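You operate a simulated robot arm through the tools that you are given. There is no shell and no other tool. Be economical: measure what you need, move in short steps, check, and stop when the job is done.

Carry out the task below with a simulated two-armed robot. There is one attempt and no reset: what you move stays moved.

Task
Take the red mixing cup and put it on the beige green-edged plywood core. Then take the yellow drain cup on the shelf under the finishing bench and put it away on the shelf of the pipe frame. Then take the yellow sponge pad and leave it on top of the blue moulded hatch. Then fetch the small guide eye and stand it in the orange tray. Then take the lid off the white paper cup and lay it down on the top of the glass-topped table. Then open the blue ply tray, put the black sanding block from the top of the glass-topped table in the inside of the blue ply tray, then shut the tray. Then take the orange hardness tester and leave it on the lower shelf of the steel wash bench. Then take the orange dust cover and put it on top of the orange moulded tray. Then put the blue filter cartridge on top of the black test panel. Then open the carton flap. Keep to this order. Set down upright: red mixing cup, yellow drain cup, small guide eye, black sanding block, orange hardness tester, blue filter cartridge.

The check looks at the end state, three seconds after you hand in, the way a careful person would. Anything else that was tipped, shoved, dropped, spilled or broken makes it a failure. Lids that push on must go on centred and level and be pressed home; caps that screw on are set level and turned clockwise until they are tight.

Robot
Two 7-joint arms with two-finger parallel grippers on one trunk, on a base that drives. Base frame: it is fixed to the floor where the robot stands at the start and does not move with it; the origin is under the middle of the robot, x ahead of it, y to its left, z up. Readings come in m, rad, newtons and seconds.
The left shoulder is at the start at [0.05, 0.161, 1.048], the right one opposite. Places, roughly: black sanding block (8x5x7 cm) [0.6, -3.3, 0.9]; black test panel (17x18x5 cm) [-1.6, 8.3, 0.8]; blue filter cartridge (5x5x8 cm) [-1.2, 5.8, 1.4]; blue moulded hatch (19x17x7 cm) [0.5, -0.1, 0.9]; blue ply tray [0.6, -4, 0.5]; carton flap [-13, 1.7, 0.5]; inside of the blue ply tray [0.7, -3.9, 0.5]; lower shelf of the steel wash bench [-1.5, 5.4, 0.4]; orange dust cover (7x7x3 cm) [0.4, 4.9, 0.4]; orange hardness tester (5x5x10 cm) [0.5, 3, 0.5]; orange moulded tray (18x15x8 cm) [0.5, 2.4, 0.5]; orange tray [0.5, 2.5, 0.9]; shelf of the pipe frame [-7.5, 8.4, 1]; small guide eye (6x2x9 cm) [0.6, -1.5, 0.9]; white paper cup (9x9x9 cm) [0.6, -2.3, 0.9]; yellow drain cup (11x8x9 cm) [0.5, 0.6, 0.5]; yellow sponge pad (7x10x6 cm) [0.4, 0.7, 0.9]. Payload 3.43 kg a hand.
The tool frame of a hand sits at the grasp point between the pads (the TCP): z along the fingers, y along the line on which they close. The tips reach 0.03 m beyond it. The gripper opens to 0.094 m. The fingers are 0.028 m wide and 0.01 m thick; the gripper's body (0.05 by 0.096 m) begins 0.055 m behind the TCP.
Orientation is that of the tool frame in the base frame, as a unit quaternion [w, x, y, z]. With the fingers straight down and closing along the base's y, the tool's x points along the base's -x, its y along +y and its z along -z.

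Tools
- The arms move only by the tool jog_arm. It takes "left_plan", "right_plan" or both (then of equal length, played together; a hand with none holds still); each is one flat list of numbers, 7 for each row, row after row: the shift along the tool's x, y, z in units of 25 mm (1.0 is 25 mm), then the turn, a rotation vector about the tool's x, y, z in units of 8 degrees (1.0 is 8 degrees), then the finger opening in m, from 0 to 0.094. In form: [x, y, z, ax, ay, az, claw, x, y, z, ax, ay, az, claw, ...]. A call has 1 to 10 rows; each row shifts and turns the commanded pose from where the row before left it, along the tool's axes as they then stand. A call with a number of a shift or a turn outside -1 to 1 is refused whole. Rows are played at 5 a second. More than 0.05 m and 0.15 rad between two rows, or a gripper value outside its range, and nothing of the call is played. Where a pose cannot be reached the arm comes as near as it can. A force on the tool above 40 N (or 10 N above the force at the start of the call, whichever is more), or a blocked arm, ends the call early, and 0.2 s more pass. Each finger travels about 0.045 m/s and halts on what it meets, pressing with about 40 N; the grip force reading is that of the motor and also rises with nothing between the fingers. The clock runs only during rows and for 0.2 s after the last one: add rows that do not move to give the fingers time. It gives the time, the measured TCP pose, the force on the tool (base axes), the opening and the grip force at its end, in the units of the frame above (readings bear some noise), with the torque about the TCP (base axes, N m) and any sound that the robot's microphone picked up.
- Cameras (640 x 400 px; columns grow to the right, rows downward): "scene" is now at [0.1306, 0.0263, 1.1967]; the picture's right is [0.28, -0.96, 0.00], its down [-0.43, -0.13, -0.89] and it looks along [0.86, 0.25, -0.45] (base axes); focal length 214 px, centre (320, 200). "left" rides on the left gripper at [0.076, -0.014, -0.102] in its tool frame; the picture's right is [0.18, 0.98, 0.00], its down [-0.75, 0.14, -0.64] and it looks along [-0.63, 0.12, 0.77] (tool axes); focal length 243 px, centre (320, 200). "right" rides on the right gripper at [0.076, 0.014, -0.103] in its tool frame; the picture's right is [-0.18, 0.98, 0.00], its down [-0.75, -0.14, -0.64] and it looks along [-0.63, -0.12, 0.77] (tool axes); focal length 243 px, centre (320, 200). There is no depth. A picture from a camera that has moved, and an enlarged one, comes with that camera's place and axes in the base frame and with its lens. The place of the scene camera against the robot may be out by one fixed shift of up to 0.018 m in any direction.
- grab_frame(camera): a new picture of that camera. The clock stands still meanwhile.
- slide_trunk(by): slides the trunk up (or, below 0, down) by that many m; the arms and the scene camera ride with it, the base frame stays. It gives what a move gives, with no picture.
- steer(legs): drives the robot by 1 to 6 legs, each [ahead, left, turn to the left] in m, m and rad, along the robot's own axes; the way and the turn of a leg run together, so that a leg with both is an arc; at most 1.5 m and 3.142 rad a leg. The arms and the cameras ride along, it lands a little off, and it stops where it bumps. It gives what a move gives.
- turn_head(pan, tilt): turns the head with the scene camera to pan (to the left, within 1.396 rad either way) and tilt (down, from -0.506 to 1.204), counted from straight ahead of the robot. It gives what a move gives.
- inspect(camera, box): a new picture of the part [left, top, right, bottom] of that camera's present view, enlarged. The clock stands still meanwhile.
- close_job(): hands the job in; it is judged then, once.

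Work in short steps. Places have to be worked out from the pictures, the camera data and where the tool is seen: move nearer, look again, correct. Check each grasp and each placing, and mend what went wrong. You have 525 turns and 310 pictures in all, those below and enlarged ones among them. Open the grippers and draw the arms clear of the work before you hand the job in, unless the task says otherwise; then end with one line.

The tools are called after "Emit:" by a JSON object that holds its "api" and its "payload". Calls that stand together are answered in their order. jog_arm: Moves the arms, as the interface text tells. Its arguments: {"type":"object","properties":{"left_plan":{"type":"array"},"right_plan":{"type":"array"}},"required":[]} The other tools are called the same way: slide_trunk (by) slides the trunk up or down; steer (legs) drives the base; turn_head (pan, tilt) turns the head that bears the scene camera; grab_frame (camera) takes a picture; inspect (camera, box) takes an enlarged picture of a part of a camera's view; close_job () hands the job in.

At the start:

```text
t: 0.0
left_tcp_pos: [0.303, 0.2753, 1.1669]
left_orientation: [0.001, 0.0, 1.0, 0.0]
left_contact_force: [-0.1, 0.3, -0.1]
left_moment: [-0.02, 0.05, 0.02]
left_gripper_width: 0.094
left_grip_force: 0.1
right_tcp_pos: [0.4095, -0.0234, 1.1333]
right_orientation: [0.0, 0.0, 1.0, 0.0]
right_contact_force: [0.1, -0.6, -0.5]
right_moment: [0.01, -0.01, 0.0]
right_gripper_width: 0.0939
right_grip_force: 0.0
trunk travel left (down, up): [-0.075, 0.192]
robot x, y, heading: [0.0021, -0.0009, -0.0]
head pan, tilt: [0.288, 0.469]
```

scene: 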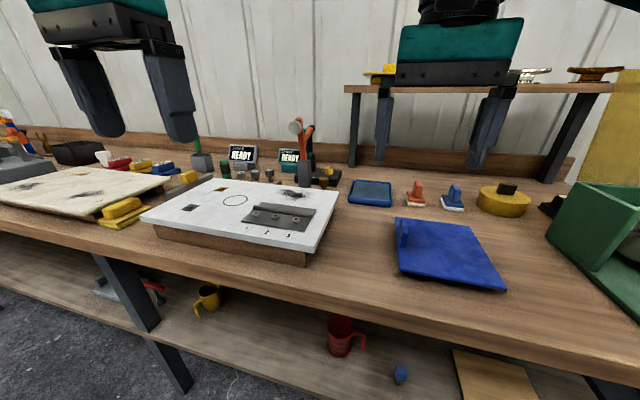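
right: 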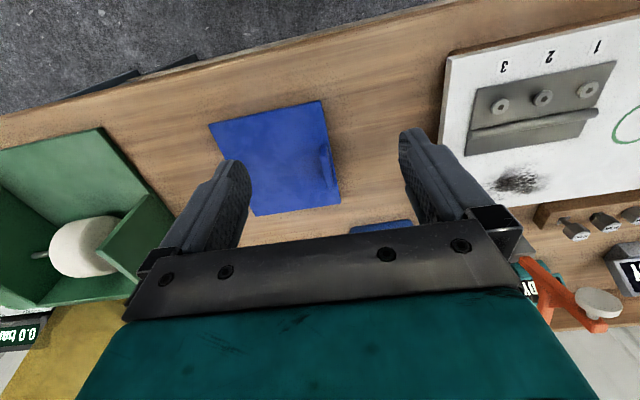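
left: 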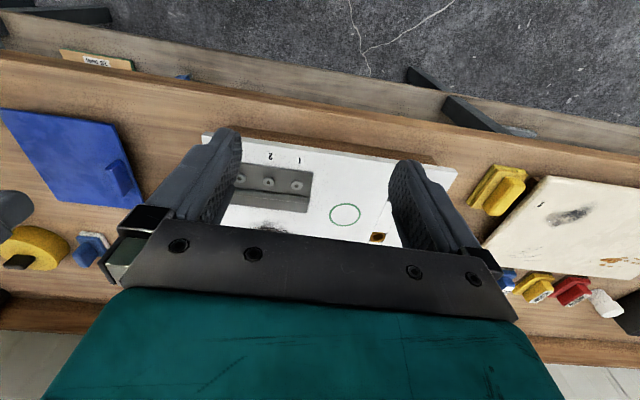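

The red cup appears to be on the lower shelf near (0.59, 0.08, 0.43), with the beige board on the same shelf to the right. I'll tilt the head to look closer.

Emit:
{"api": "turn_head", "payload": {"pan": -0.2, "tilt": 0.9}}

Emit:
{"api": "grab_frame", "payload": {"camera": "scene"}}

```text
t: 0.9
left_tcp_pos: [0.3047, 0.2755, 1.1666]
left_orientation: [0.0, 0.0, 1.0, 0.0]
left_contact_force: [-0.7, -0.1, 0.0]
left_moment: [-0.01, 0.01, 0.05]
left_gripper_width: 0.094
left_grip_force: 0.1
right_tcp_pos: [0.4088, -0.0222, 1.1334]
right_orientation: [-0.001, 0.0, 1.0, 0.0]
right_contact_force: [-0.9, -1.4, 0.4]
right_moment: [-0.03, 0.0, 0.0]
right_gripper_width: 0.0939
right_grip_force: 0.1
trunk travel left (down, up): [-0.075, 0.192]
robot x, y, heading: [-0.0016, -0.0005, -0.0]
head pan, tilt: [-0.201, 0.901]
```

```text
306 pictures are left
camera scene: at [0.1168, -0.0147, 1.1602], right [-0.2, -0.98, 0.0], down [-0.77, 0.16, -0.62], along [0.61, -0.12, -0.78], focal length 214 px, centre (320, 200)
```

scene: 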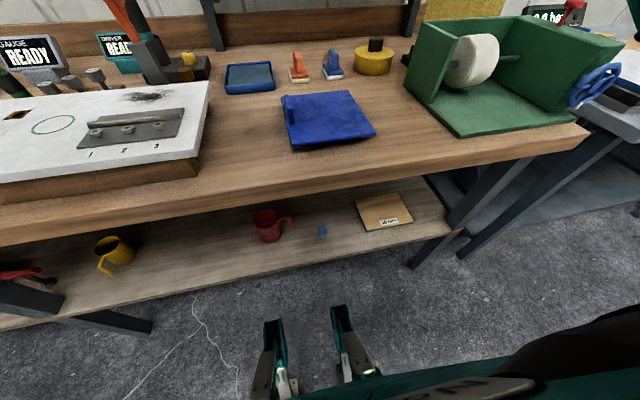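

The board at (385, 212) is probably the target, so I'll zoom in to confirm the green edge.

Emit:
{"api": "inspect", "payload": {"camera": "scene", "box": [220, 170, 440, 270]}}

Emit:
{"api": "inspect", "payload": {"camera": "scene", "box": [0, 200, 220, 320]}}

```text
2.91 times, centred on (330, 220) of scene
camera zoom: at [0.1168, -0.0147, 1.1602], right [-0.2, -0.98, 0.0], down [-0.77, 0.16, -0.62], along [0.61, -0.12, -0.78], focal length 624 px, centre (291, 142)
```

zoom: 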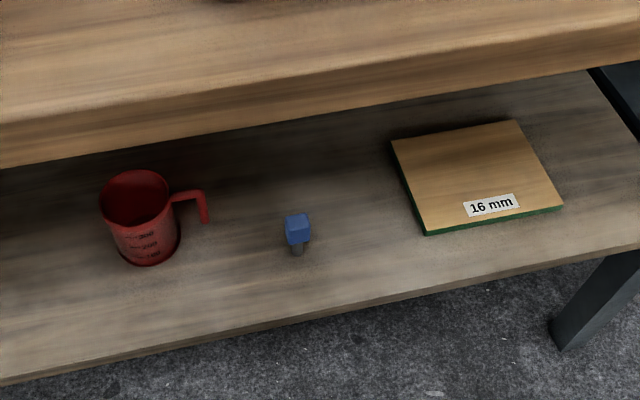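

```text
2.91 times, centred on (110, 260) of scene
camera zoom: at [0.1168, -0.0147, 1.1602], right [-0.2, -0.98, 0.0], down [-0.77, 0.16, -0.62], along [0.61, -0.12, -0.78], focal length 624 px, centre (931, 26)
```

zoom: 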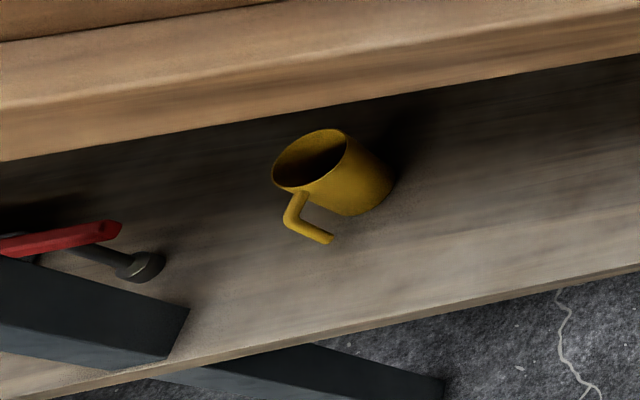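

The red cup is on the shelf with its handle towards −y, and the 16 mm board is to the right. I'll back off and shift left so the right arm can drop in front of the bench, and lower the trunk.

Emit:
{"api": "steer", "payload": {"legs": [[-0.28, 0.28, 0]]}}

Emit:
{"api": "slide_trunk", "payload": {"by": -0.07}}

Emit:
{"api": "jog_arm", "payload": {"right_plan": [0, 0, 1, 0, 0, 0, 0.094, 0, 0, 1, 0, 0, 0, 0.094, 0, 0, 1, 0, 0, 0, 0.094, 0, 0, 1, 0, 0, 0, 0.094, 0, 0, 1, 0, 0, 0, 0.094, 0, 0, 1, 0, 0, 0, 0.094, 0, 0, 1, 0, 0, 0, 0.094, 0, 0, 1, 0, 0, 0, 0.094, 0, 0, 1, 0, 0, 0, 0.094, 0, 0, 1, 0, 0, 0, 0.094]}}

```text
t: 3.4
left_tcp_pos: [0.0072, 0.5488, 1.1664]
left_orientation: [0.001, -0.002, 1.0, 0.0]
left_contact_force: [-0.4, -0.5, 0.2]
left_moment: [-0.01, -0.04, 0.01]
left_gripper_width: 0.0939
left_grip_force: 0.1
right_tcp_pos: [0.1148, 0.2506, 1.1329]
right_orientation: [0.0, -0.001, 1.0, 0.0]
right_contact_force: [-0.4, 1.3, 0.0]
right_moment: [0.0, 0.0, -0.04]
right_gripper_width: 0.0942
right_grip_force: 0.0
trunk travel left (down, up): [-0.075, 0.192]
robot x, y, heading: [-0.2923, 0.2715, -0.001]
head pan, tilt: [-0.201, 0.901]
```

```text
t: 4.5
left_tcp_pos: [0.007, 0.5492, 1.0971]
left_orientation: [0.0, -0.002, 1.0, -0.001]
left_contact_force: [-0.1, 0.9, 0.2]
left_moment: [-0.04, 0.03, -0.01]
left_gripper_width: 0.0941
left_grip_force: 0.1
right_tcp_pos: [0.1129, 0.2499, 1.0626]
right_orientation: [0.001, -0.001, 1.0, 0.0]
right_contact_force: [-0.1, -0.1, -0.5]
right_moment: [0.0, -0.01, 0.01]
right_gripper_width: 0.0941
right_grip_force: 0.0
trunk travel left (down, up): [-0.005, 0.262]
robot x, y, heading: [-0.2967, 0.2748, 0.001]
head pan, tilt: [-0.201, 0.901]
```

```text
t: 6.7
left_tcp_pos: [0.0073, 0.5487, 1.0979]
left_orientation: [-0.001, -0.002, 1.0, -0.001]
left_contact_force: [0.0, -0.1, 0.4]
left_moment: [-0.04, 0.03, -0.01]
left_gripper_width: 0.0942
left_grip_force: 0.0
right_tcp_pos: [0.1139, 0.2527, 0.8102]
right_orientation: [0.0, -0.003, 1.0, 0.0]
right_contact_force: [0.8, -0.1, -0.1]
right_moment: [0.02, 0.02, 0.01]
right_gripper_width: 0.0942
right_grip_force: 0.1
trunk travel left (down, up): [-0.005, 0.262]
robot x, y, heading: [-0.2955, 0.2712, 0.006]
head pan, tilt: [-0.201, 0.901]
```

The move works as expected. Next I'll lower further while pitching the tool about 48° towards forward and shifting right.

Emit:
{"api": "jog_arm", "payload": {"right_plan": [0, -0.6, 1, 0, -1, 0, 0.094, 0.14, -0.6, 0.99, 0, -1, 0, 0.094, 0.28, -0.6, 0.96, 0, -1, 0, 0.094, 0.41, -0.6, 0.91, 0, -1, 0, 0.094, 0.53, -0.6, 0.85, 0, -1, 0, 0.094, 0.64, -0.6, 0.77, 0, -1, 0, 0.094, 0.74, -0.6, 0.67, 0, 0, 0, 0.094, 0.74, -0.6, 0.67, 0, 0, 0, 0.094, 0.74, -0.6, 0.67, 0, 0, 0, 0.094]}}

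Emit:
{"api": "grab_frame", "payload": {"camera": "right"}}

Emit:
{"api": "turn_head", "payload": {"pan": -0.2, "tilt": 0.6}}

Emit:
{"api": "grab_frame", "payload": {"camera": "scene"}}

```text
t: 8.7
left_tcp_pos: [0.0066, 0.5471, 1.097]
left_orientation: [0.0, -0.002, 1.0, 0.0]
left_contact_force: [0.5, 0.5, -0.7]
left_moment: [-0.01, 0.01, 0.03]
left_gripper_width: 0.0937
left_grip_force: 0.0
right_tcp_pos: [0.1274, 0.1629, 0.6145]
right_orientation: [0.404, -0.001, 0.915, -0.002]
right_contact_force: [-1.2, -0.9, 0.4]
right_moment: [0.01, 0.01, -0.01]
right_gripper_width: 0.0941
right_grip_force: 0.0
right hand out of reach, approached as far as the arm can: row 7, 8, 9
trunk travel left (down, up): [-0.005, 0.262]
robot x, y, heading: [-0.2958, 0.2754, 0.006]
head pan, tilt: [-0.201, 0.901]
```

```text
303 pictures are left
camera right: at [0.0005, 0.1766, 0.6285], right [0.13, 0.98, 0.13], down [0.03, -0.14, 0.99], along [0.99, -0.12, -0.05], focal length 243 px, centre (320, 200)
```

right: 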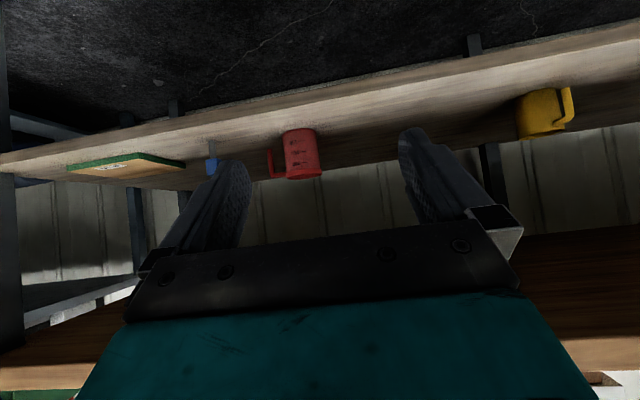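

```text
t: 9.5
left_tcp_pos: [0.0073, 0.5486, 1.0952]
left_orientation: [-0.001, -0.002, 1.0, 0.0]
left_contact_force: [-0.7, 0.1, 0.1]
left_moment: [0.02, 0.03, 0.04]
left_gripper_width: 0.094
left_grip_force: 0.1
right_tcp_pos: [0.1265, 0.1617, 0.6149]
right_orientation: [0.404, -0.001, 0.915, -0.001]
right_contact_force: [0.2, -0.4, -0.2]
right_moment: [-0.03, 0.03, 0.0]
right_gripper_width: 0.0938
right_grip_force: 0.0
trunk travel left (down, up): [-0.005, 0.262]
robot x, y, heading: [-0.2967, 0.2717, 0.002]
head pan, tilt: [-0.201, 0.6]
```

```text
302 pictures are left
camera scene: at [-0.1661, 0.2557, 1.1148], right [-0.2, -0.98, 0.0], down [-0.55, 0.11, -0.82], along [0.81, -0.16, -0.57], focal length 214 px, centre (320, 200)
```

scene: 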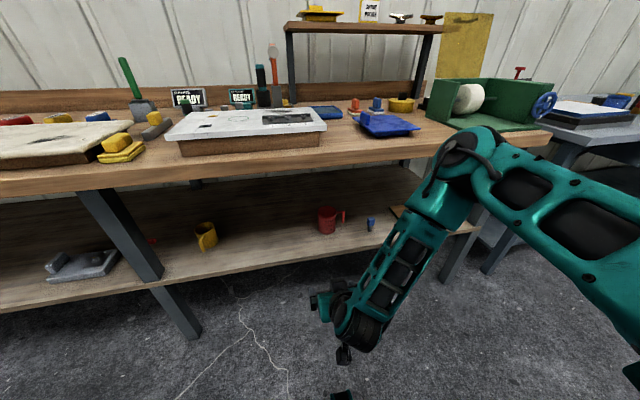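

The arm stopped at a reach limit close to the body, and the elbow sits high. I'll move forward and a bit down to see whether it frees up.

Emit:
{"api": "jog_arm", "payload": {"right_plan": [-0.67, -0.3, 0.74, 0, 0, 0, 0.094, -0.67, -0.3, 0.74, 0, 0, 0, 0.094, -0.67, -0.3, 0.74, 0, 0, 0, 0.094, -0.67, -0.3, 0.74, 0, 0, 0, 0.094, 0.74, 0, 0.67, 0, 0, 0, 0.094, 0.74, 0, 0.67, 0, 0, 0, 0.094, 0.74, 0, 0.67, 0, 0, 0, 0.094]}}

Emit:
{"api": "grab_frame", "payload": {"camera": "scene"}}

```text
t: 11.1
left_tcp_pos: [0.0068, 0.5491, 1.0975]
left_orientation: [-0.001, -0.001, 1.0, 0.0]
left_contact_force: [-0.3, 0.7, -0.4]
left_moment: [-0.03, -0.01, -0.03]
left_gripper_width: 0.0939
left_grip_force: 0.1
right_tcp_pos: [0.2285, 0.1349, 0.5944]
right_orientation: [0.404, -0.001, 0.915, -0.002]
right_contact_force: [-0.2, 0.2, -0.2]
right_moment: [0.0, -0.04, -0.02]
right_gripper_width: 0.0941
right_grip_force: 0.1
right hand out of reach, approached as far as the arm can: row 1, 6, 7
trunk travel left (down, up): [-0.005, 0.262]
robot x, y, heading: [-0.2915, 0.2722, 0.0]
head pan, tilt: [-0.201, 0.6]
```

```text
301 pictures are left
camera scene: at [-0.1661, 0.2557, 1.1149], right [-0.2, -0.98, 0.0], down [-0.55, 0.11, -0.83], along [0.81, -0.16, -0.56], focal length 214 px, centre (320, 200)
```

scene: 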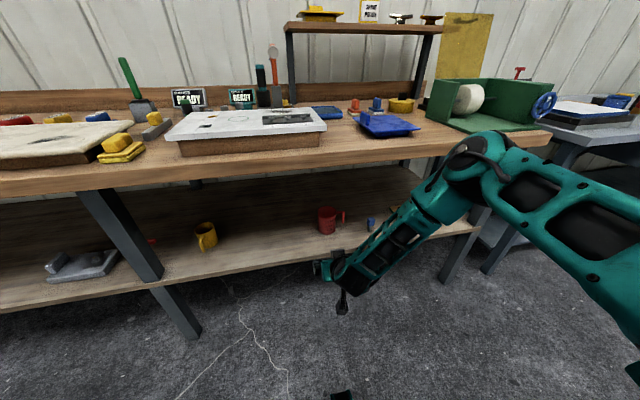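

The limit looks like a joint limit rather than arm length. I'll test by reducing the pitch to about 24° while descending.

Emit:
{"api": "jog_arm", "payload": {"right_plan": [0, 0, 0, 0, 1, 0, 0.094, 0, 0, 0, 0, 1, 0, 0.094, 0, 0, 0, 0, 1, 0, 0.094, 0.41, 0, 0.91, 0, 0, 0, 0.094, 0.41, 0, 0.91, 0, 0, 0, 0.094, 0.41, 0, 0.91, 0, 0, 0, 0.094, 0.41, 0, 0.91, 0, 0, 0, 0.094]}}

Emit:
{"api": "grab_frame", "payload": {"camera": "scene"}}

```text
t: 12.7
left_tcp_pos: [0.0074, 0.5488, 1.0957]
left_orientation: [0.0, -0.002, 1.0, 0.0]
left_contact_force: [0.0, 1.0, -0.1]
left_moment: [-0.01, -0.01, -0.02]
left_gripper_width: 0.0939
left_grip_force: 0.1
right_tcp_pos: [0.23, 0.1372, 0.4941]
right_orientation: [0.209, -0.001, 0.978, 0.001]
right_contact_force: [0.6, 0.3, -0.4]
right_moment: [-0.01, 0.04, 0.0]
right_gripper_width: 0.0942
right_grip_force: 0.1
trunk travel left (down, up): [-0.005, 0.262]
robot x, y, heading: [-0.2935, 0.2729, 0.0]
head pan, tilt: [-0.201, 0.6]
```

```text
300 pictures are left
camera scene: at [-0.166, 0.2557, 1.1149], right [-0.2, -0.98, 0.0], down [-0.55, 0.11, -0.83], along [0.81, -0.16, -0.56], focal length 214 px, centre (320, 200)
```

scene: 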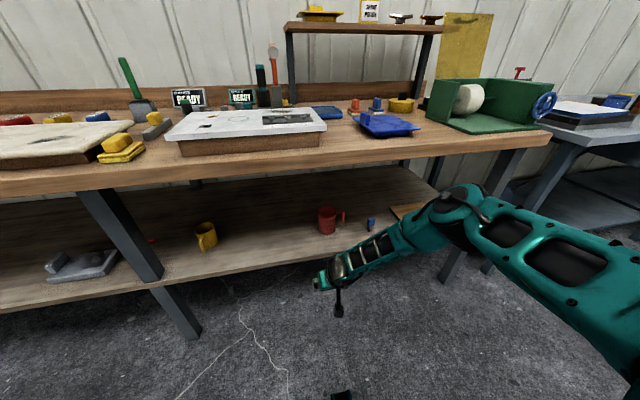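

It descends freely at a lower pitch. I'll try pitching forward again from this lower elbow configuration.

Emit:
{"api": "jog_arm", "payload": {"right_plan": [0, 0, 0, 0, -1, 0, 0.094, 0, 0, 0, 0, -1, 0, 0.094, 0, 0, 0, 0, -1, 0, 0.094, 0, 0, 0, 0, -1, 0, 0.094, 0, 0, 0, 0, -1, 0, 0.094, 0, 0, 0, 0, -1, 0, 0.094]}}

Emit:
{"api": "grab_frame", "payload": {"camera": "scene"}}

```text
t: 14.1
left_tcp_pos: [0.0071, 0.5481, 1.0962]
left_orientation: [0.0, -0.002, 1.0, 0.0]
left_contact_force: [0.1, -0.3, 0.1]
left_moment: [0.0, -0.02, -0.04]
left_gripper_width: 0.094
left_grip_force: 0.1
right_tcp_pos: [0.2489, 0.2669, 0.5744]
right_orientation: [0.551, 0.01, 0.834, -0.021]
right_contact_force: [-0.2, -0.3, -0.3]
right_moment: [-0.02, -0.04, -0.02]
right_gripper_width: 0.0941
right_grip_force: 0.1
right hand out of reach, approached as far as the arm can: row 3, 4, 5, 6
trunk travel left (down, up): [-0.005, 0.262]
robot x, y, heading: [-0.2952, 0.2704, 0.003]
head pan, tilt: [-0.201, 0.6]
```

```text
299 pictures are left
camera scene: at [-0.166, 0.2556, 1.1149], right [-0.2, -0.98, 0.0], down [-0.55, 0.11, -0.83], along [0.81, -0.16, -0.56], focal length 214 px, centre (320, 200)
```

scene: 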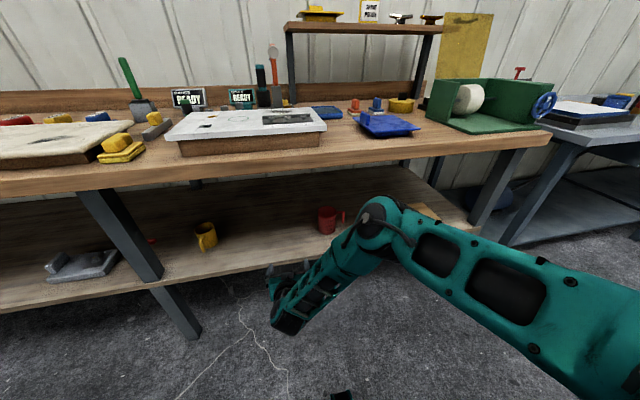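

A wrist-bend limit blocks a forward-pointing right hand here. The left hand pointing inward (forward and right) should be more natural and avoids the cup's handle side. I'll raise the right arm and bring the left down yawed.

Emit:
{"api": "jog_arm", "payload": {"right_plan": [-0.92, -1, -0.39, 0, 1, 0, 0.094, -0.86, -1, -0.52, 0, 1, 0, 0.094, -0.78, -1, -0.63, 0, 1, 0, 0.094, -0.68, -1, -0.73, 0, 1, 0, 0.094, -0.57, -1, -0.82, 0, 1, 0, 0.094, -0.45, -1, -0.89, 0, 1, 0, 0.094, -0.33, -1, -0.95, 0, 1, 0, 0.094, -0.19, -1, -0.98, 0, 1, 0, 0.094, -0.05, -1, -1, 0, 0, 0, 0.094, -0.05, -1, -1, 0, 0, 0, 0.094], "left_plan": [0, 0, 1, 0, 0, 1, 0.094, 0, 0, 1, 0, 0, 1, 0.094, 0, 0, 1, 0, 0, 1, 0.094, 0, 0, 1, 0, 0, 1, 0.094, 0, 0, 1, 0, 0, 1, 0.094, 0, 0, 1, 0, 0, 0, 0.094, 0, 0, 1, 0, 0, 0, 0.094, 0, 0, 1, 0, 0, 0, 0.094, 0, 0, 1, 0, 0, 0, 0.094, 0, 0, 1, 0, 0, 0, 0.094]}}

Emit:
{"api": "jog_arm", "payload": {"left_plan": [0, 0, 1, 0, -1, 0, 0.094, 0, 0, 1, 0, -1, 0, 0.094, 0, 0, 1, 0, -1, 0, 0.094, 0.41, 0, 0.91, 0, -1, 0, 0.094, 0.53, 0, 0.85, 0, -1, 0, 0.094, 0.64, 0, 0.77, 0, -1, 0, 0.094, 0.74, 0, 0.67, 0, -1, 0, 0.094, 0.83, 0, 0.55, 0, 0, 0, 0.094, 0.83, 0, 0.55, 0, 0, 0, 0.094, 0.83, 0, 0.55, 0, 0, 0, 0.094], "right_plan": [-0.05, -0.3, -1, 0, 0, 0, 0.094, -0.05, -0.3, -1, 0, 0, 0, 0.094, -0.05, -0.3, -1, 0, 0, 0, 0.094, -0.05, -0.3, -1, 0, 0, 0, 0.094, -0.05, -0.3, -1, 0, 0, 0, 0.094, -0.05, -0.3, -1, 0, 0, 0, 0.094, -0.05, -0.3, -1, 0, 0, 0, 0.094, -0.05, -0.3, -1, 0, 0, 0, 0.094, 0, 0, 0, 0, 0, 0, 0.094, 0, 0, 0, 0, 0, 0, 0.094]}}

Emit:
{"api": "turn_head", "payload": {"pan": 0.3, "tilt": 0.6}}

Emit:
{"api": "grab_frame", "payload": {"camera": "scene"}}

```text
t: 16.3
left_tcp_pos: [0.0072, 0.5494, 0.8459]
left_orientation: [0.0, 0.34, 0.94, -0.001]
left_contact_force: [0.4, 0.3, 0.2]
left_moment: [-0.01, 0.0, -0.01]
left_gripper_width: 0.0939
left_grip_force: 0.0
right_tcp_pos: [0.243, 0.0182, 0.8266]
right_orientation: [0.036, 0.005, 0.999, -0.006]
right_contact_force: [0.4, 0.3, -0.3]
right_moment: [0.0, -0.04, 0.0]
right_gripper_width: 0.0941
right_grip_force: 0.1
trunk travel left (down, up): [-0.005, 0.262]
robot x, y, heading: [-0.2926, 0.2723, -0.002]
head pan, tilt: [-0.201, 0.6]
```

```text
t: 18.5
left_tcp_pos: [0.0185, 0.5326, 0.5951]
left_orientation: [0.441, 0.301, 0.83, -0.16]
left_contact_force: [-0.8, 0.7, -0.4]
left_moment: [-0.01, 0.01, -0.01]
left_gripper_width: 0.0944
left_grip_force: 0.0
left hand out of reach, approached as far as the arm can: row 5
right_tcp_pos: [0.2327, -0.0387, 1.0267]
right_orientation: [0.038, 0.005, 0.999, -0.006]
right_contact_force: [-0.7, -0.3, -0.2]
right_moment: [-0.07, -0.05, 0.02]
right_gripper_width: 0.0939
right_grip_force: 0.0
trunk travel left (down, up): [-0.005, 0.262]
robot x, y, heading: [-0.2971, 0.2674, 0.008]
head pan, tilt: [-0.201, 0.6]
```

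```text
t: 19.4
left_tcp_pos: [0.0173, 0.5336, 0.596]
left_orientation: [0.442, 0.299, 0.831, -0.159]
left_contact_force: [0.6, 0.5, 0.3]
left_moment: [0.0, -0.02, 0.03]
left_gripper_width: 0.0939
left_grip_force: 0.1
right_tcp_pos: [0.2322, -0.0381, 1.027]
right_orientation: [0.037, 0.005, 0.999, -0.006]
right_contact_force: [0.3, -0.4, 0.3]
right_moment: [0.0, 0.01, 0.03]
right_gripper_width: 0.094
right_grip_force: 0.1
trunk travel left (down, up): [-0.005, 0.262]
robot x, y, heading: [-0.2942, 0.2697, 0.002]
head pan, tilt: [0.3, 0.6]
```

```text
298 pictures are left
camera scene: at [-0.1684, 0.2994, 1.1149], right [0.3, -0.95, 0.0], down [-0.54, -0.17, -0.83], along [0.79, 0.25, -0.56], focal length 214 px, centre (320, 200)
```

scene: 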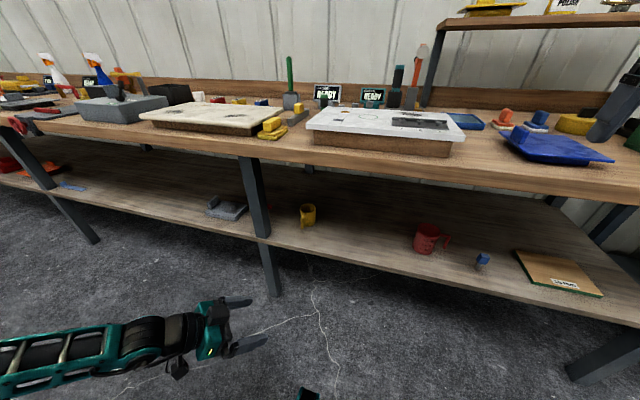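

The left hand now points forward-right at about 34° below horizontal with range to spare. I'll lower it further and pull the right hand back so it clears the bench top.

Emit:
{"api": "jog_arm", "payload": {"left_plan": [0.33, -0.2, 0.94, 0, 0, 0, 0.094, 0.33, -0.2, 0.94, 0, 0, 0, 0.094, 0.33, -0.2, 0.94, 0, 0, 0, 0.094, 0.33, -0.2, 0.94, 0, 0, 0, 0.094, 0.33, -0.2, 0.94, 0, 0, 0, 0.094, 0, 0, 0, 0, 0, 0, 0.094, 0, 0, 0, 0, 0, 0, 0.094, 0, 0, 0, 0, 0, 0, 0.094], "right_plan": [1, 0, 0, 0, 0, 0, 0.094, 1, 0, 0, 0, 0, 0, 0.094, 1, 0, 0, 0, 0, 0, 0.094, 1, 0, 0, 0, 0, 0, 0.094, 1, 0, 0, 0, 0, 0, 0.094, 1, 0, 0, 0, 0, 0, 0.094, 1, 0, 0, 0, 0, 0, 0.094, 1, 0, 0, 0, 0, 0, 0.094]}}

Emit:
{"api": "steer", "payload": {"legs": [[0.0, -0.2, 0]]}}

Emit:
{"api": "grab_frame", "payload": {"camera": "left"}}

Emit:
{"api": "grab_frame", "payload": {"camera": "scene"}}

```text
t: 21.2
left_tcp_pos: [0.0579, 0.4667, 0.4945]
left_orientation: [0.442, 0.3, 0.831, -0.159]
left_contact_force: [-0.5, 0.1, 0.3]
left_moment: [0.01, 0.0, 0.04]
left_gripper_width: 0.094
left_grip_force: 0.0
right_tcp_pos: [0.0332, -0.0344, 1.012]
right_orientation: [0.037, 0.005, 0.999, -0.007]
right_contact_force: [-0.1, 0.1, 0.2]
right_moment: [0.03, 0.0, 0.01]
right_gripper_width: 0.0938
right_grip_force: 0.1
trunk travel left (down, up): [-0.005, 0.262]
robot x, y, heading: [-0.2975, 0.2728, 0.005]
head pan, tilt: [0.3, 0.6]
```

```text
t: 22.9
left_tcp_pos: [0.0586, 0.2644, 0.4932]
left_orientation: [0.441, 0.299, 0.831, -0.159]
left_contact_force: [0.4, -0.9, 0.9]
left_moment: [-0.01, 0.01, 0.04]
left_gripper_width: 0.094
left_grip_force: 0.0
right_tcp_pos: [0.0368, -0.2381, 1.0125]
right_orientation: [0.038, 0.004, 0.999, -0.006]
right_contact_force: [0.1, -0.7, -0.8]
right_moment: [0.01, -0.01, 0.03]
right_gripper_width: 0.0939
right_grip_force: 0.1
trunk travel left (down, up): [-0.005, 0.262]
robot x, y, heading: [-0.2947, 0.0683, 0.008]
head pan, tilt: [0.3, 0.6]
```

```text
297 pictures are left
camera left: at [-0.0502, 0.3347, 0.4883], right [0.55, 0.82, -0.15], down [0.0, 0.18, 0.98], along [0.84, -0.54, 0.09], focal length 243 px, centre (320, 200)
```

left: 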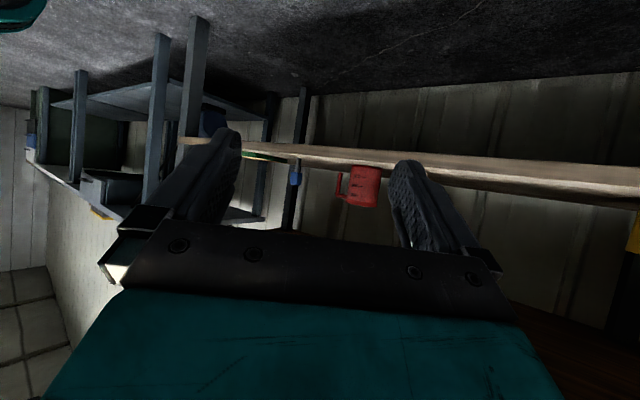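

```text
296 pictures are left
camera scene: at [-0.1672, 0.0956, 1.1149], right [0.3, -0.95, 0.0], down [-0.54, -0.17, -0.83], along [0.79, 0.25, -0.56], focal length 214 px, centre (320, 200)
```

scene: 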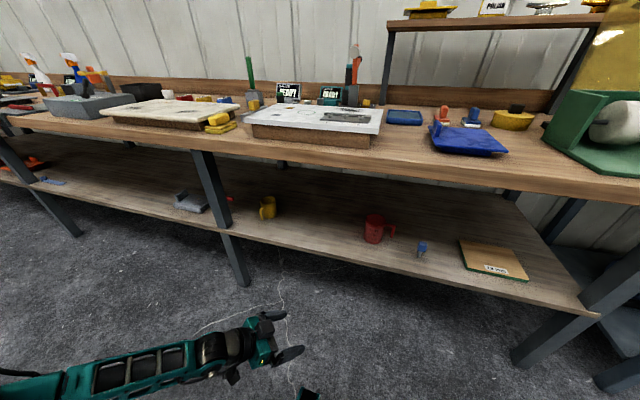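

Triangulating both views puts the shelf top at about z 0.435 and the cup axis near (0.55, 0.08), with mid height at 0.49 and the handle towards −y. I'll yaw the left hand 24° more to stay clear of the handle, extend forward and raise slightly.

Emit:
{"api": "jog_arm", "payload": {"left_plan": [0, 0, 0, 0.829, 0, 0.559, 0.094, 0, 0, 0, 0.829, 0, 0.559, 0.094, 0, 0, 0, 0.829, 0, 0.559, 0.094, -0.8, 0.7, 0, 0, 0, 0, 0.094, -0.8, 0.7, 0, 0, 0, 0, 0.094, -0.8, 0.7, 0, 0, 0, 0, 0.094, -0.8, 0.7, 0, 0, 0, 0, 0.094]}}

```text
t: 24.5
left_tcp_pos: [0.1398, 0.2543, 0.5597]
left_orientation: [0.399, 0.464, 0.751, -0.247]
left_contact_force: [-0.3, 0.7, -0.7]
left_moment: [0.0, 0.02, 0.01]
left_gripper_width: 0.0942
left_grip_force: 0.0
right_tcp_pos: [0.0375, -0.2373, 1.0122]
right_orientation: [0.037, 0.003, 0.999, -0.006]
right_contact_force: [0.3, -1.3, 0.7]
right_moment: [0.0, -0.01, 0.0]
right_gripper_width: 0.0942
right_grip_force: 0.1
trunk travel left (down, up): [-0.005, 0.262]
robot x, y, heading: [-0.2921, 0.0665, 0.009]
head pan, tilt: [0.3, 0.6]
```

The hand is at (0.14, 0.25, 0.56) and pointing well. I'll drive forward in two legs and look.

Emit:
{"api": "steer", "payload": {"legs": [[0.2, -0.05, -0.009], [0.12, -0.04, 0]]}}

Emit:
{"api": "grab_frame", "payload": {"camera": "left"}}

Emit:
{"api": "grab_frame", "payload": {"camera": "scene"}}

```text
t: 27.0
left_tcp_pos: [0.4656, 0.1612, 0.5585]
left_orientation: [0.398, 0.469, 0.748, -0.249]
left_contact_force: [-0.2, -0.8, 0.3]
left_moment: [0.01, -0.01, -0.01]
left_gripper_width: 0.094
left_grip_force: 0.0
right_tcp_pos: [0.3558, -0.3294, 1.0121]
right_orientation: [0.038, 0.009, 0.999, -0.007]
right_contact_force: [-0.8, 0.4, 0.1]
right_moment: [0.01, 0.0, 0.0]
right_gripper_width: 0.094
right_grip_force: 0.0
trunk travel left (down, up): [-0.005, 0.262]
robot x, y, heading: [0.028, -0.0216, -0.006]
head pan, tilt: [0.3, 0.6]
```

```text
295 pictures are left
camera left: at [0.3975, 0.2695, 0.5536], right [0.84, 0.52, -0.15], down [0.08, 0.16, 0.98], along [0.54, -0.84, 0.09], focal length 243 px, centre (320, 200)
```

left: 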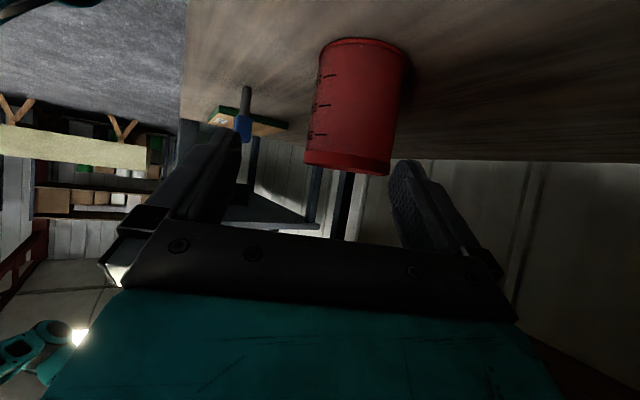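

```text
294 pictures are left
camera scene: at [0.1567, 0.0049, 1.1149], right [0.29, -0.96, 0.0], down [-0.54, -0.17, -0.83], along [0.79, 0.24, -0.56], focal length 214 px, centre (320, 200)
```

scene: 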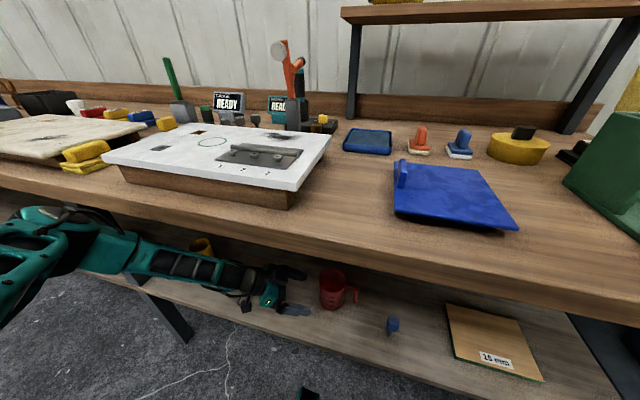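

The left view shows the cup with the handle hidden behind it, about 8.2 cm wide, centred near (0.55, 0.064). I'll align laterally and advance partway.

Emit:
{"api": "jog_arm", "payload": {"left_plan": [-0.24, 0.65, 0, 0, 0, 0, 0.094, -0.24, 0.65, 0, 0, 0, 0, 0.094, 0, 0, 0.8, 0, 0, 0, 0.094, 0, 0, 0.8, 0, 0, 0, 0.094, 0, 0, 0, 0, 0, 0, 0.094]}}

Emit:
{"api": "grab_frame", "payload": {"camera": "left"}}

```text
t: 28.2
left_tcp_pos: [0.5127, 0.1382, 0.5488]
left_orientation: [0.397, 0.47, 0.748, -0.25]
left_contact_force: [0.2, 0.2, 1.2]
left_moment: [0.01, 0.03, -0.01]
left_gripper_width: 0.0937
left_grip_force: 0.0
right_tcp_pos: [0.3573, -0.331, 1.0118]
right_orientation: [0.037, 0.009, 0.999, -0.006]
right_contact_force: [0.0, 1.0, 0.6]
right_moment: [-0.02, 0.02, 0.0]
right_gripper_width: 0.0941
right_grip_force: 0.2
trunk travel left (down, up): [-0.005, 0.262]
robot x, y, heading: [0.0294, -0.021, -0.004]
head pan, tilt: [0.3, 0.6]
```

```text
293 pictures are left
camera left: at [0.4435, 0.2476, 0.5422], right [0.84, 0.52, -0.15], down [0.08, 0.16, 0.98], along [0.54, -0.84, 0.09], focal length 243 px, centre (320, 200)
```

left: 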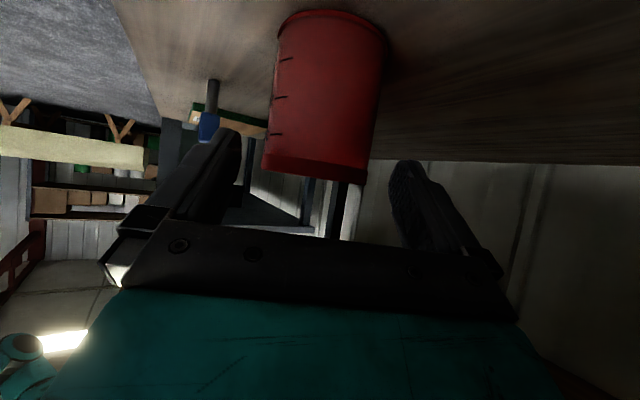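

The cup is centred within a few mm between the fingers. I'll advance the remaining 10 cm without closing.

Emit:
{"api": "jog_arm", "payload": {"left_plan": [0, 0.1, 1, 0, 0, 0, 0.094, 0, 0, 1, 0, 0, 0, 0.094, 0, 0, 1, 0, 0, 0, 0.094, 0, 0, 0.8, 0, 0, 0, 0.094, 0, 0, 0, 0, 0, 0, 0.094]}}

Emit:
{"api": "grab_frame", "payload": {"camera": "left"}}

Emit:
{"api": "inspect", "payload": {"camera": "scene", "box": [220, 220, 420, 345]}}

```text
t: 29.4
left_tcp_pos: [0.5469, 0.0747, 0.4925]
left_orientation: [0.398, 0.469, 0.748, -0.25]
left_contact_force: [0.0, -0.4, -1.3]
left_moment: [0.01, -0.03, 0.0]
left_gripper_width: 0.094
left_grip_force: 0.1
right_tcp_pos: [0.3534, -0.3282, 1.0135]
right_orientation: [0.039, 0.009, 0.999, -0.008]
right_contact_force: [-0.6, 0.4, 0.6]
right_moment: [0.01, -0.01, 0.01]
right_gripper_width: 0.0941
right_grip_force: 0.0
trunk travel left (down, up): [-0.005, 0.262]
robot x, y, heading: [0.0263, -0.0263, -0.003]
head pan, tilt: [0.3, 0.6]
```

```text
292 pictures are left
camera left: at [0.4761, 0.1835, 0.4871], right [0.84, 0.52, -0.15], down [0.08, 0.16, 0.98], along [0.54, -0.84, 0.1], focal length 243 px, centre (320, 200)
```

left: 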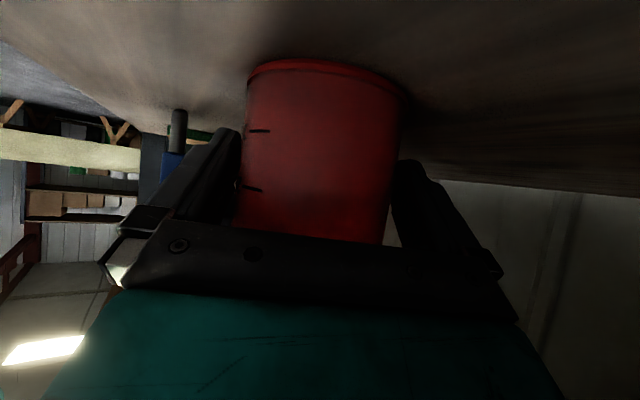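

```text
3.20 times, centred on (320, 282) of scene
camera zoom: at [0.1532, 0.0068, 1.115], right [0.29, -0.96, 0.0], down [-0.54, -0.17, -0.83], along [0.79, 0.24, -0.56], focal length 686 px, centre (320, -64)
```

zoom: 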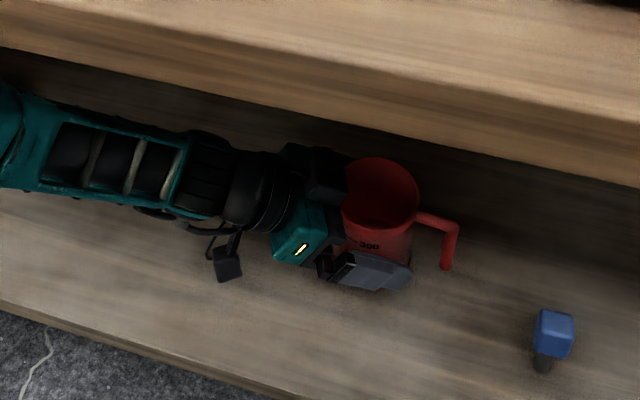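

The fingers straddle the cup with the handle clear. Closing the grip and then lifting slightly.

Emit:
{"api": "jog_arm", "payload": {"left_plan": [0, 0, 0, 0, 0, 0, 0.06, 0, 0, 0, 0, 0, 0, 0.06, 0, 0, 0, 0, 0, 0, 0.06, 0, 0, 0, 0, 0, 0, 0.06]}}

Emit:
{"api": "jog_arm", "payload": {"left_plan": [-0.66, 0, -0.45, 0, 0, 0, 0.06, -0.66, 0, -0.45, 0, 0, 0, 0.06, -0.66, 0, -0.45, 0, 0, 0, 0.06, -0.66, 0, -0.45, 0, 0, 0, 0.06]}}

Emit:
{"api": "inspect", "payload": {"camera": "scene", "box": [220, 200, 560, 400]}}

```text
t: 30.4
left_tcp_pos: [0.5448, 0.0736, 0.4934]
left_orientation: [0.398, 0.469, 0.748, -0.25]
left_contact_force: [1.3, 0.3, 0.4]
left_moment: [0.03, -0.03, -0.02]
left_gripper_width: 0.0832
left_grip_force: 40.0
right_tcp_pos: [0.3534, -0.3302, 1.0138]
right_orientation: [0.039, 0.008, 0.999, -0.009]
right_contact_force: [0.5, -0.1, 0.6]
right_moment: [0.01, 0.01, 0.02]
right_gripper_width: 0.0938
right_grip_force: 0.1
trunk travel left (down, up): [-0.005, 0.262]
robot x, y, heading: [0.0305, -0.0211, -0.001]
head pan, tilt: [0.3, 0.6]
```

```text
t: 31.6
left_tcp_pos: [0.4895, 0.0618, 0.5247]
left_orientation: [0.351, 0.457, 0.768, -0.278]
left_contact_force: [0.1, 0.3, 0.7]
left_moment: [0.02, -0.01, -0.01]
left_gripper_width: 0.0835
left_grip_force: 39.8
right_tcp_pos: [0.3492, -0.3364, 1.0159]
right_orientation: [0.041, 0.008, 0.999, -0.004]
right_contact_force: [0.4, 0.0, -0.8]
right_moment: [0.01, 0.01, 0.0]
right_gripper_width: 0.0938
right_grip_force: 0.0
trunk travel left (down, up): [-0.005, 0.262]
robot x, y, heading: [0.0272, -0.0199, -0.004]
head pan, tilt: [0.3, 0.6]
stopped in row 4 (left hand): the arm was blocked; the commanded pose is now the measured one
```

```text
1.88 times, centred on (390, 300) of scene
camera zoom: at [0.1483, 0.0002, 1.1185], right [0.29, -0.96, 0.0], down [-0.53, -0.16, -0.83], along [0.79, 0.24, -0.56], focal length 404 px, centre (188, 12)
```

zoom: 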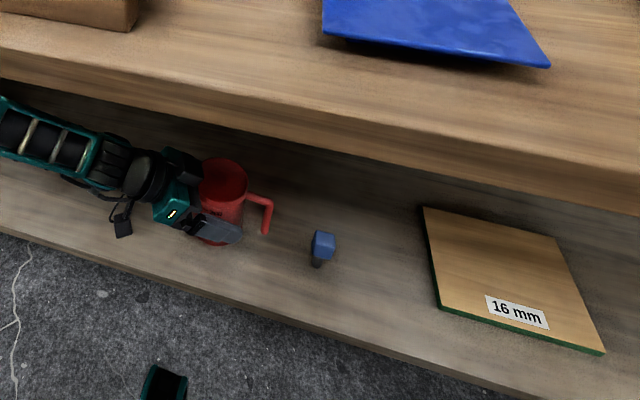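

The arm was blocked while lifting, likely the elbow or forearm against the bench edge. I'll look left to see.

Emit:
{"api": "turn_head", "payload": {"pan": 0.9, "tilt": 0.7}}

Emit:
{"api": "grab_frame", "payload": {"camera": "scene"}}

```text
t: 32.6
left_tcp_pos: [0.4929, 0.0621, 0.5261]
left_orientation: [0.352, 0.459, 0.768, -0.275]
left_contact_force: [-0.1, 0.5, 0.0]
left_moment: [0.0, -0.02, 0.03]
left_gripper_width: 0.083
left_grip_force: 39.6
right_tcp_pos: [0.3478, -0.3356, 1.0145]
right_orientation: [0.043, 0.009, 0.999, -0.004]
right_contact_force: [0.3, -1.0, -0.8]
right_moment: [-0.02, 0.01, -0.02]
right_gripper_width: 0.0941
right_grip_force: 0.0
trunk travel left (down, up): [-0.005, 0.262]
robot x, y, heading: [0.0266, -0.0193, -0.002]
head pan, tilt: [0.901, 0.7]
```

```text
289 pictures are left
camera scene: at [0.1155, 0.0405, 1.1077], right [0.78, -0.62, 0.01], down [-0.39, -0.5, -0.77], along [0.48, 0.6, -0.64], focal length 214 px, centre (320, 200)
```

scene: 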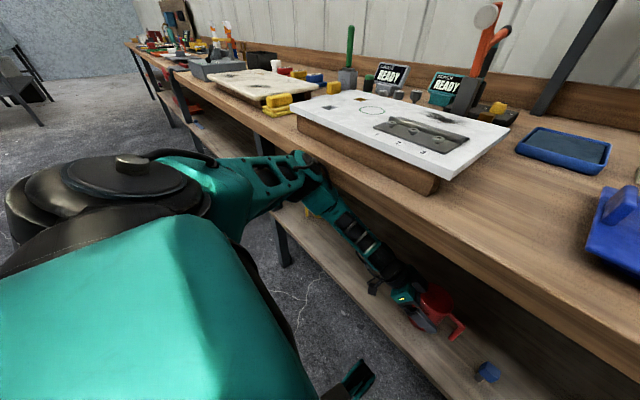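

The elbow touches the bench's front edge. I'll back straight out to free it; the cup is already lifted about 3 cm.

Emit:
{"api": "steer", "payload": {"legs": [[-0.25, 0, 0]]}}

Emit:
{"api": "grab_frame", "payload": {"camera": "scene"}}

```text
t: 34.4
left_tcp_pos: [0.2465, 0.0669, 0.52]
left_orientation: [0.35, 0.455, 0.769, -0.28]
left_contact_force: [0.6, 0.3, -0.3]
left_moment: [0.02, -0.02, 0.01]
left_gripper_width: 0.0832
left_grip_force: 40.4
right_tcp_pos: [0.1061, -0.3299, 1.0121]
right_orientation: [0.037, 0.008, 0.999, -0.006]
right_contact_force: [0.6, -0.7, -0.2]
right_moment: [0.0, -0.02, 0.0]
right_gripper_width: 0.0939
right_grip_force: 0.1
trunk travel left (down, up): [-0.005, 0.262]
robot x, y, heading: [-0.2197, -0.0212, -0.002]
head pan, tilt: [0.901, 0.7]
```

```text
288 pictures are left
camera scene: at [-0.1244, 0.0456, 1.1063], right [0.78, -0.62, 0.0], down [-0.4, -0.5, -0.76], along [0.48, 0.6, -0.64], focal length 214 px, centre (320, 200)
```

scene: 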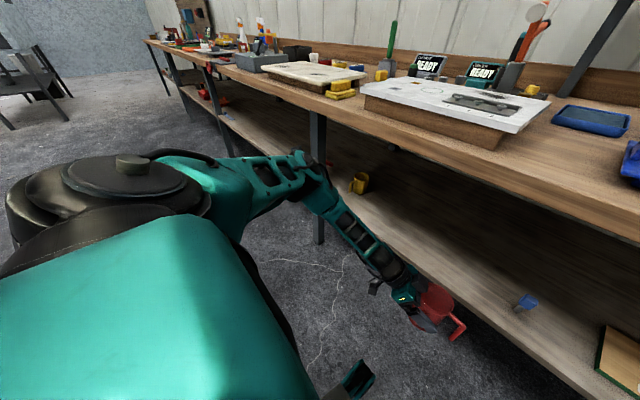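

The cup is held but tilted about 6° from the blocked move. I'll level it and yaw the hand back towards forward so the elbow will sit further from the bench.

Emit:
{"api": "jog_arm", "payload": {"left_plan": [0, 0, 0, 0, -0.33, 0.99, 0.06, 0, 0, 0, -0.75, 0, -0.5, 0.06, 0, 0, 0, -0.75, 0, -0.5, 0.06, 0, 0, 0, -0.75, 0, -0.5, 0.06, 0, 0, 0, -0.75, 0, -0.5, 0.06, 0, 0, 0, 0, 0, 0, 0.06]}}

Emit:
{"api": "steer", "payload": {"legs": [[0, -0.42, 0]]}}

Emit:
{"api": "turn_head", "payload": {"pan": 0.3, "tilt": 0.75}}

Emit:
{"api": "grab_frame", "payload": {"camera": "scene"}}

Emit:
{"api": "grab_frame", "payload": {"camera": "left"}}

```text
t: 35.8
left_tcp_pos: [0.2451, 0.0652, 0.5196]
left_orientation: [0.441, 0.304, 0.829, -0.158]
left_contact_force: [0.5, -0.4, 0.4]
left_moment: [0.02, 0.04, 0.0]
left_gripper_width: 0.0834
left_grip_force: 40.1
right_tcp_pos: [0.1072, -0.3291, 1.0127]
right_orientation: [0.038, 0.008, 0.999, -0.006]
right_contact_force: [0.1, -0.1, 0.5]
right_moment: [0.02, 0.0, -0.01]
right_gripper_width: 0.094
right_grip_force: 0.1
trunk travel left (down, up): [-0.005, 0.262]
robot x, y, heading: [-0.2203, -0.0204, -0.002]
head pan, tilt: [0.901, 0.7]
```

```text
t: 38.4
left_tcp_pos: [0.2444, -0.3566, 0.5209]
left_orientation: [0.442, 0.305, 0.828, -0.16]
left_contact_force: [-0.7, 0.2, -0.4]
left_moment: [0.03, -0.04, 0.02]
left_gripper_width: 0.0835
left_grip_force: 40.2
right_tcp_pos: [0.1075, -0.7502, 1.012]
right_orientation: [0.038, 0.008, 0.999, -0.008]
right_contact_force: [-0.4, 0.6, -0.6]
right_moment: [0.02, 0.0, -0.04]
right_gripper_width: 0.0943
right_grip_force: 0.1
trunk travel left (down, up): [-0.005, 0.262]
robot x, y, heading: [-0.2205, -0.442, -0.0]
head pan, tilt: [0.901, 0.7]
```

```text
t: 39.4
left_tcp_pos: [0.2458, -0.355, 0.52]
left_orientation: [0.442, 0.304, 0.829, -0.159]
left_contact_force: [-0.4, 0.7, -2.1]
left_moment: [0.0, 0.01, 0.04]
left_gripper_width: 0.0832
left_grip_force: 39.9
right_tcp_pos: [0.1051, -0.7503, 1.0117]
right_orientation: [0.039, 0.008, 0.999, -0.007]
right_contact_force: [0.0, 0.0, 0.3]
right_moment: [0.0, -0.02, 0.0]
right_gripper_width: 0.0944
right_grip_force: 0.1
trunk travel left (down, up): [-0.005, 0.262]
robot x, y, heading: [-0.221, -0.4394, -0.005]
head pan, tilt: [0.3, 0.75]
```

```text
287 pictures are left
camera scene: at [-0.0988, -0.416, 1.102], right [0.29, -0.96, 0.0], down [-0.65, -0.2, -0.73], along [0.7, 0.22, -0.68], focal length 214 px, centre (320, 200)
```

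scene: 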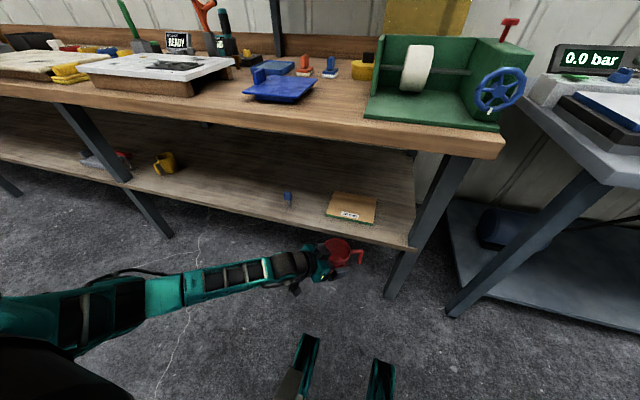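

```text
286 pictures are left
camera left: at [0.1374, -0.283, 0.5137], right [0.56, 0.82, -0.15], down [0.0, 0.18, 0.98], along [0.83, -0.55, 0.09], focal length 243 px, centre (320, 200)
```

left: 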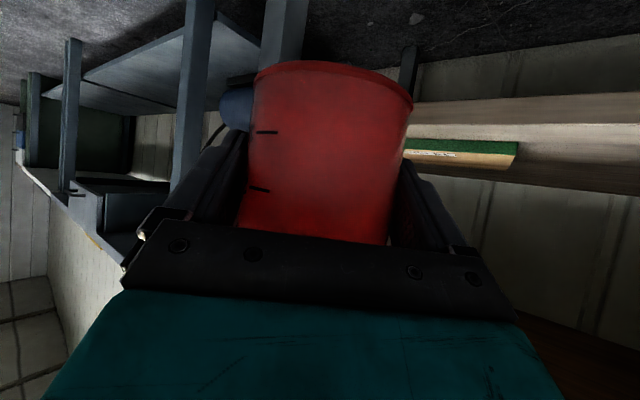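

The arm is well stretched with the elbow low, and the cup is level. The board spans about x 0.49–0.66 and y −0.45 to −0.26, with its centre near (0.575, −0.36). I'll raise the cup slightly, tuck the right hand and drive forward in.

Emit:
{"api": "jog_arm", "payload": {"left_plan": [-0.5, 0, -0.335, 0, 0, 0, 0.06, -0.2, 0, -0.13, 0, 0, 0, 0.06, 0, 0, 0, 0, 0, 0, 0.06, 0, 0, 0, 0, 0, 0, 0.06], "right_plan": [1, 0, 0, 0, 0, 0, 0.094, 1, 0, 0, 0, 0, 0, 0.094, 1, 0, 0, 0, 0, 0, 0.094, 0, 0, 0, 0, 0, 0, 0.094]}}

Emit:
{"api": "steer", "payload": {"legs": [[0.2, 0, 0.005]]}}

Emit:
{"api": "grab_frame", "payload": {"camera": "scene"}}

Emit:
{"api": "grab_frame", "payload": {"camera": "left"}}

```text
t: 40.4
left_tcp_pos: [0.2456, -0.3545, 0.5406]
left_orientation: [0.441, 0.305, 0.829, -0.16]
left_contact_force: [-0.7, 0.0, 0.4]
left_moment: [-0.03, -0.02, 0.01]
left_gripper_width: 0.0831
left_grip_force: 39.8
right_tcp_pos: [0.0338, -0.7488, 1.0049]
right_orientation: [0.037, 0.008, 0.999, -0.006]
right_contact_force: [-0.2, 0.9, 0.1]
right_moment: [0.05, 0.01, 0.0]
right_gripper_width: 0.094
right_grip_force: 0.1
trunk travel left (down, up): [-0.005, 0.262]
robot x, y, heading: [-0.2183, -0.4408, -0.004]
head pan, tilt: [0.3, 0.75]
```

```text
t: 42.0
left_tcp_pos: [0.4406, -0.3541, 0.54]
left_orientation: [0.442, 0.304, 0.829, -0.159]
left_contact_force: [0.7, 0.1, 0.8]
left_moment: [-0.02, -0.01, -0.05]
left_gripper_width: 0.0831
left_grip_force: 39.7
right_tcp_pos: [0.2308, -0.7498, 1.0051]
right_orientation: [0.038, 0.007, 0.999, -0.008]
right_contact_force: [0.7, 0.4, -0.2]
right_moment: [0.02, 0.01, 0.0]
right_gripper_width: 0.0939
right_grip_force: 0.0
trunk travel left (down, up): [-0.005, 0.262]
robot x, y, heading: [-0.026, -0.4403, 0.002]
head pan, tilt: [0.3, 0.75]
```

```text
285 pictures are left
camera scene: at [0.0967, -0.416, 1.102], right [0.3, -0.96, 0.0], down [-0.65, -0.2, -0.73], along [0.7, 0.22, -0.68], focal length 214 px, centre (320, 200)
```

scene: 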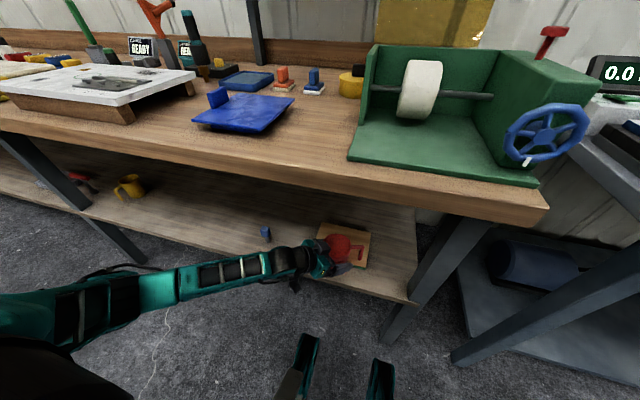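

```text
284 pictures are left
camera left: at [0.3331, -0.2825, 0.5339], right [0.56, 0.82, -0.15], down [0.0, 0.18, 0.98], along [0.83, -0.55, 0.09], focal length 243 px, centre (320, 200)
```

left: 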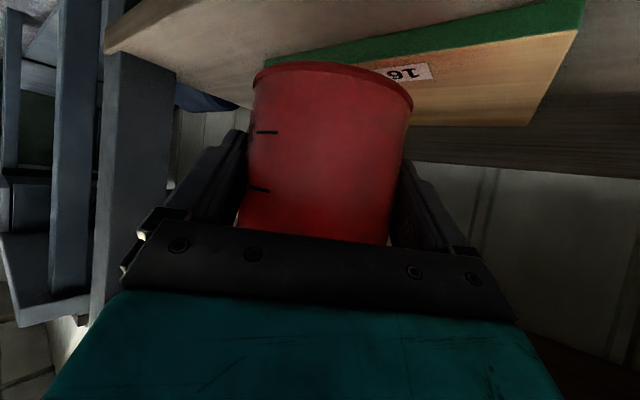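

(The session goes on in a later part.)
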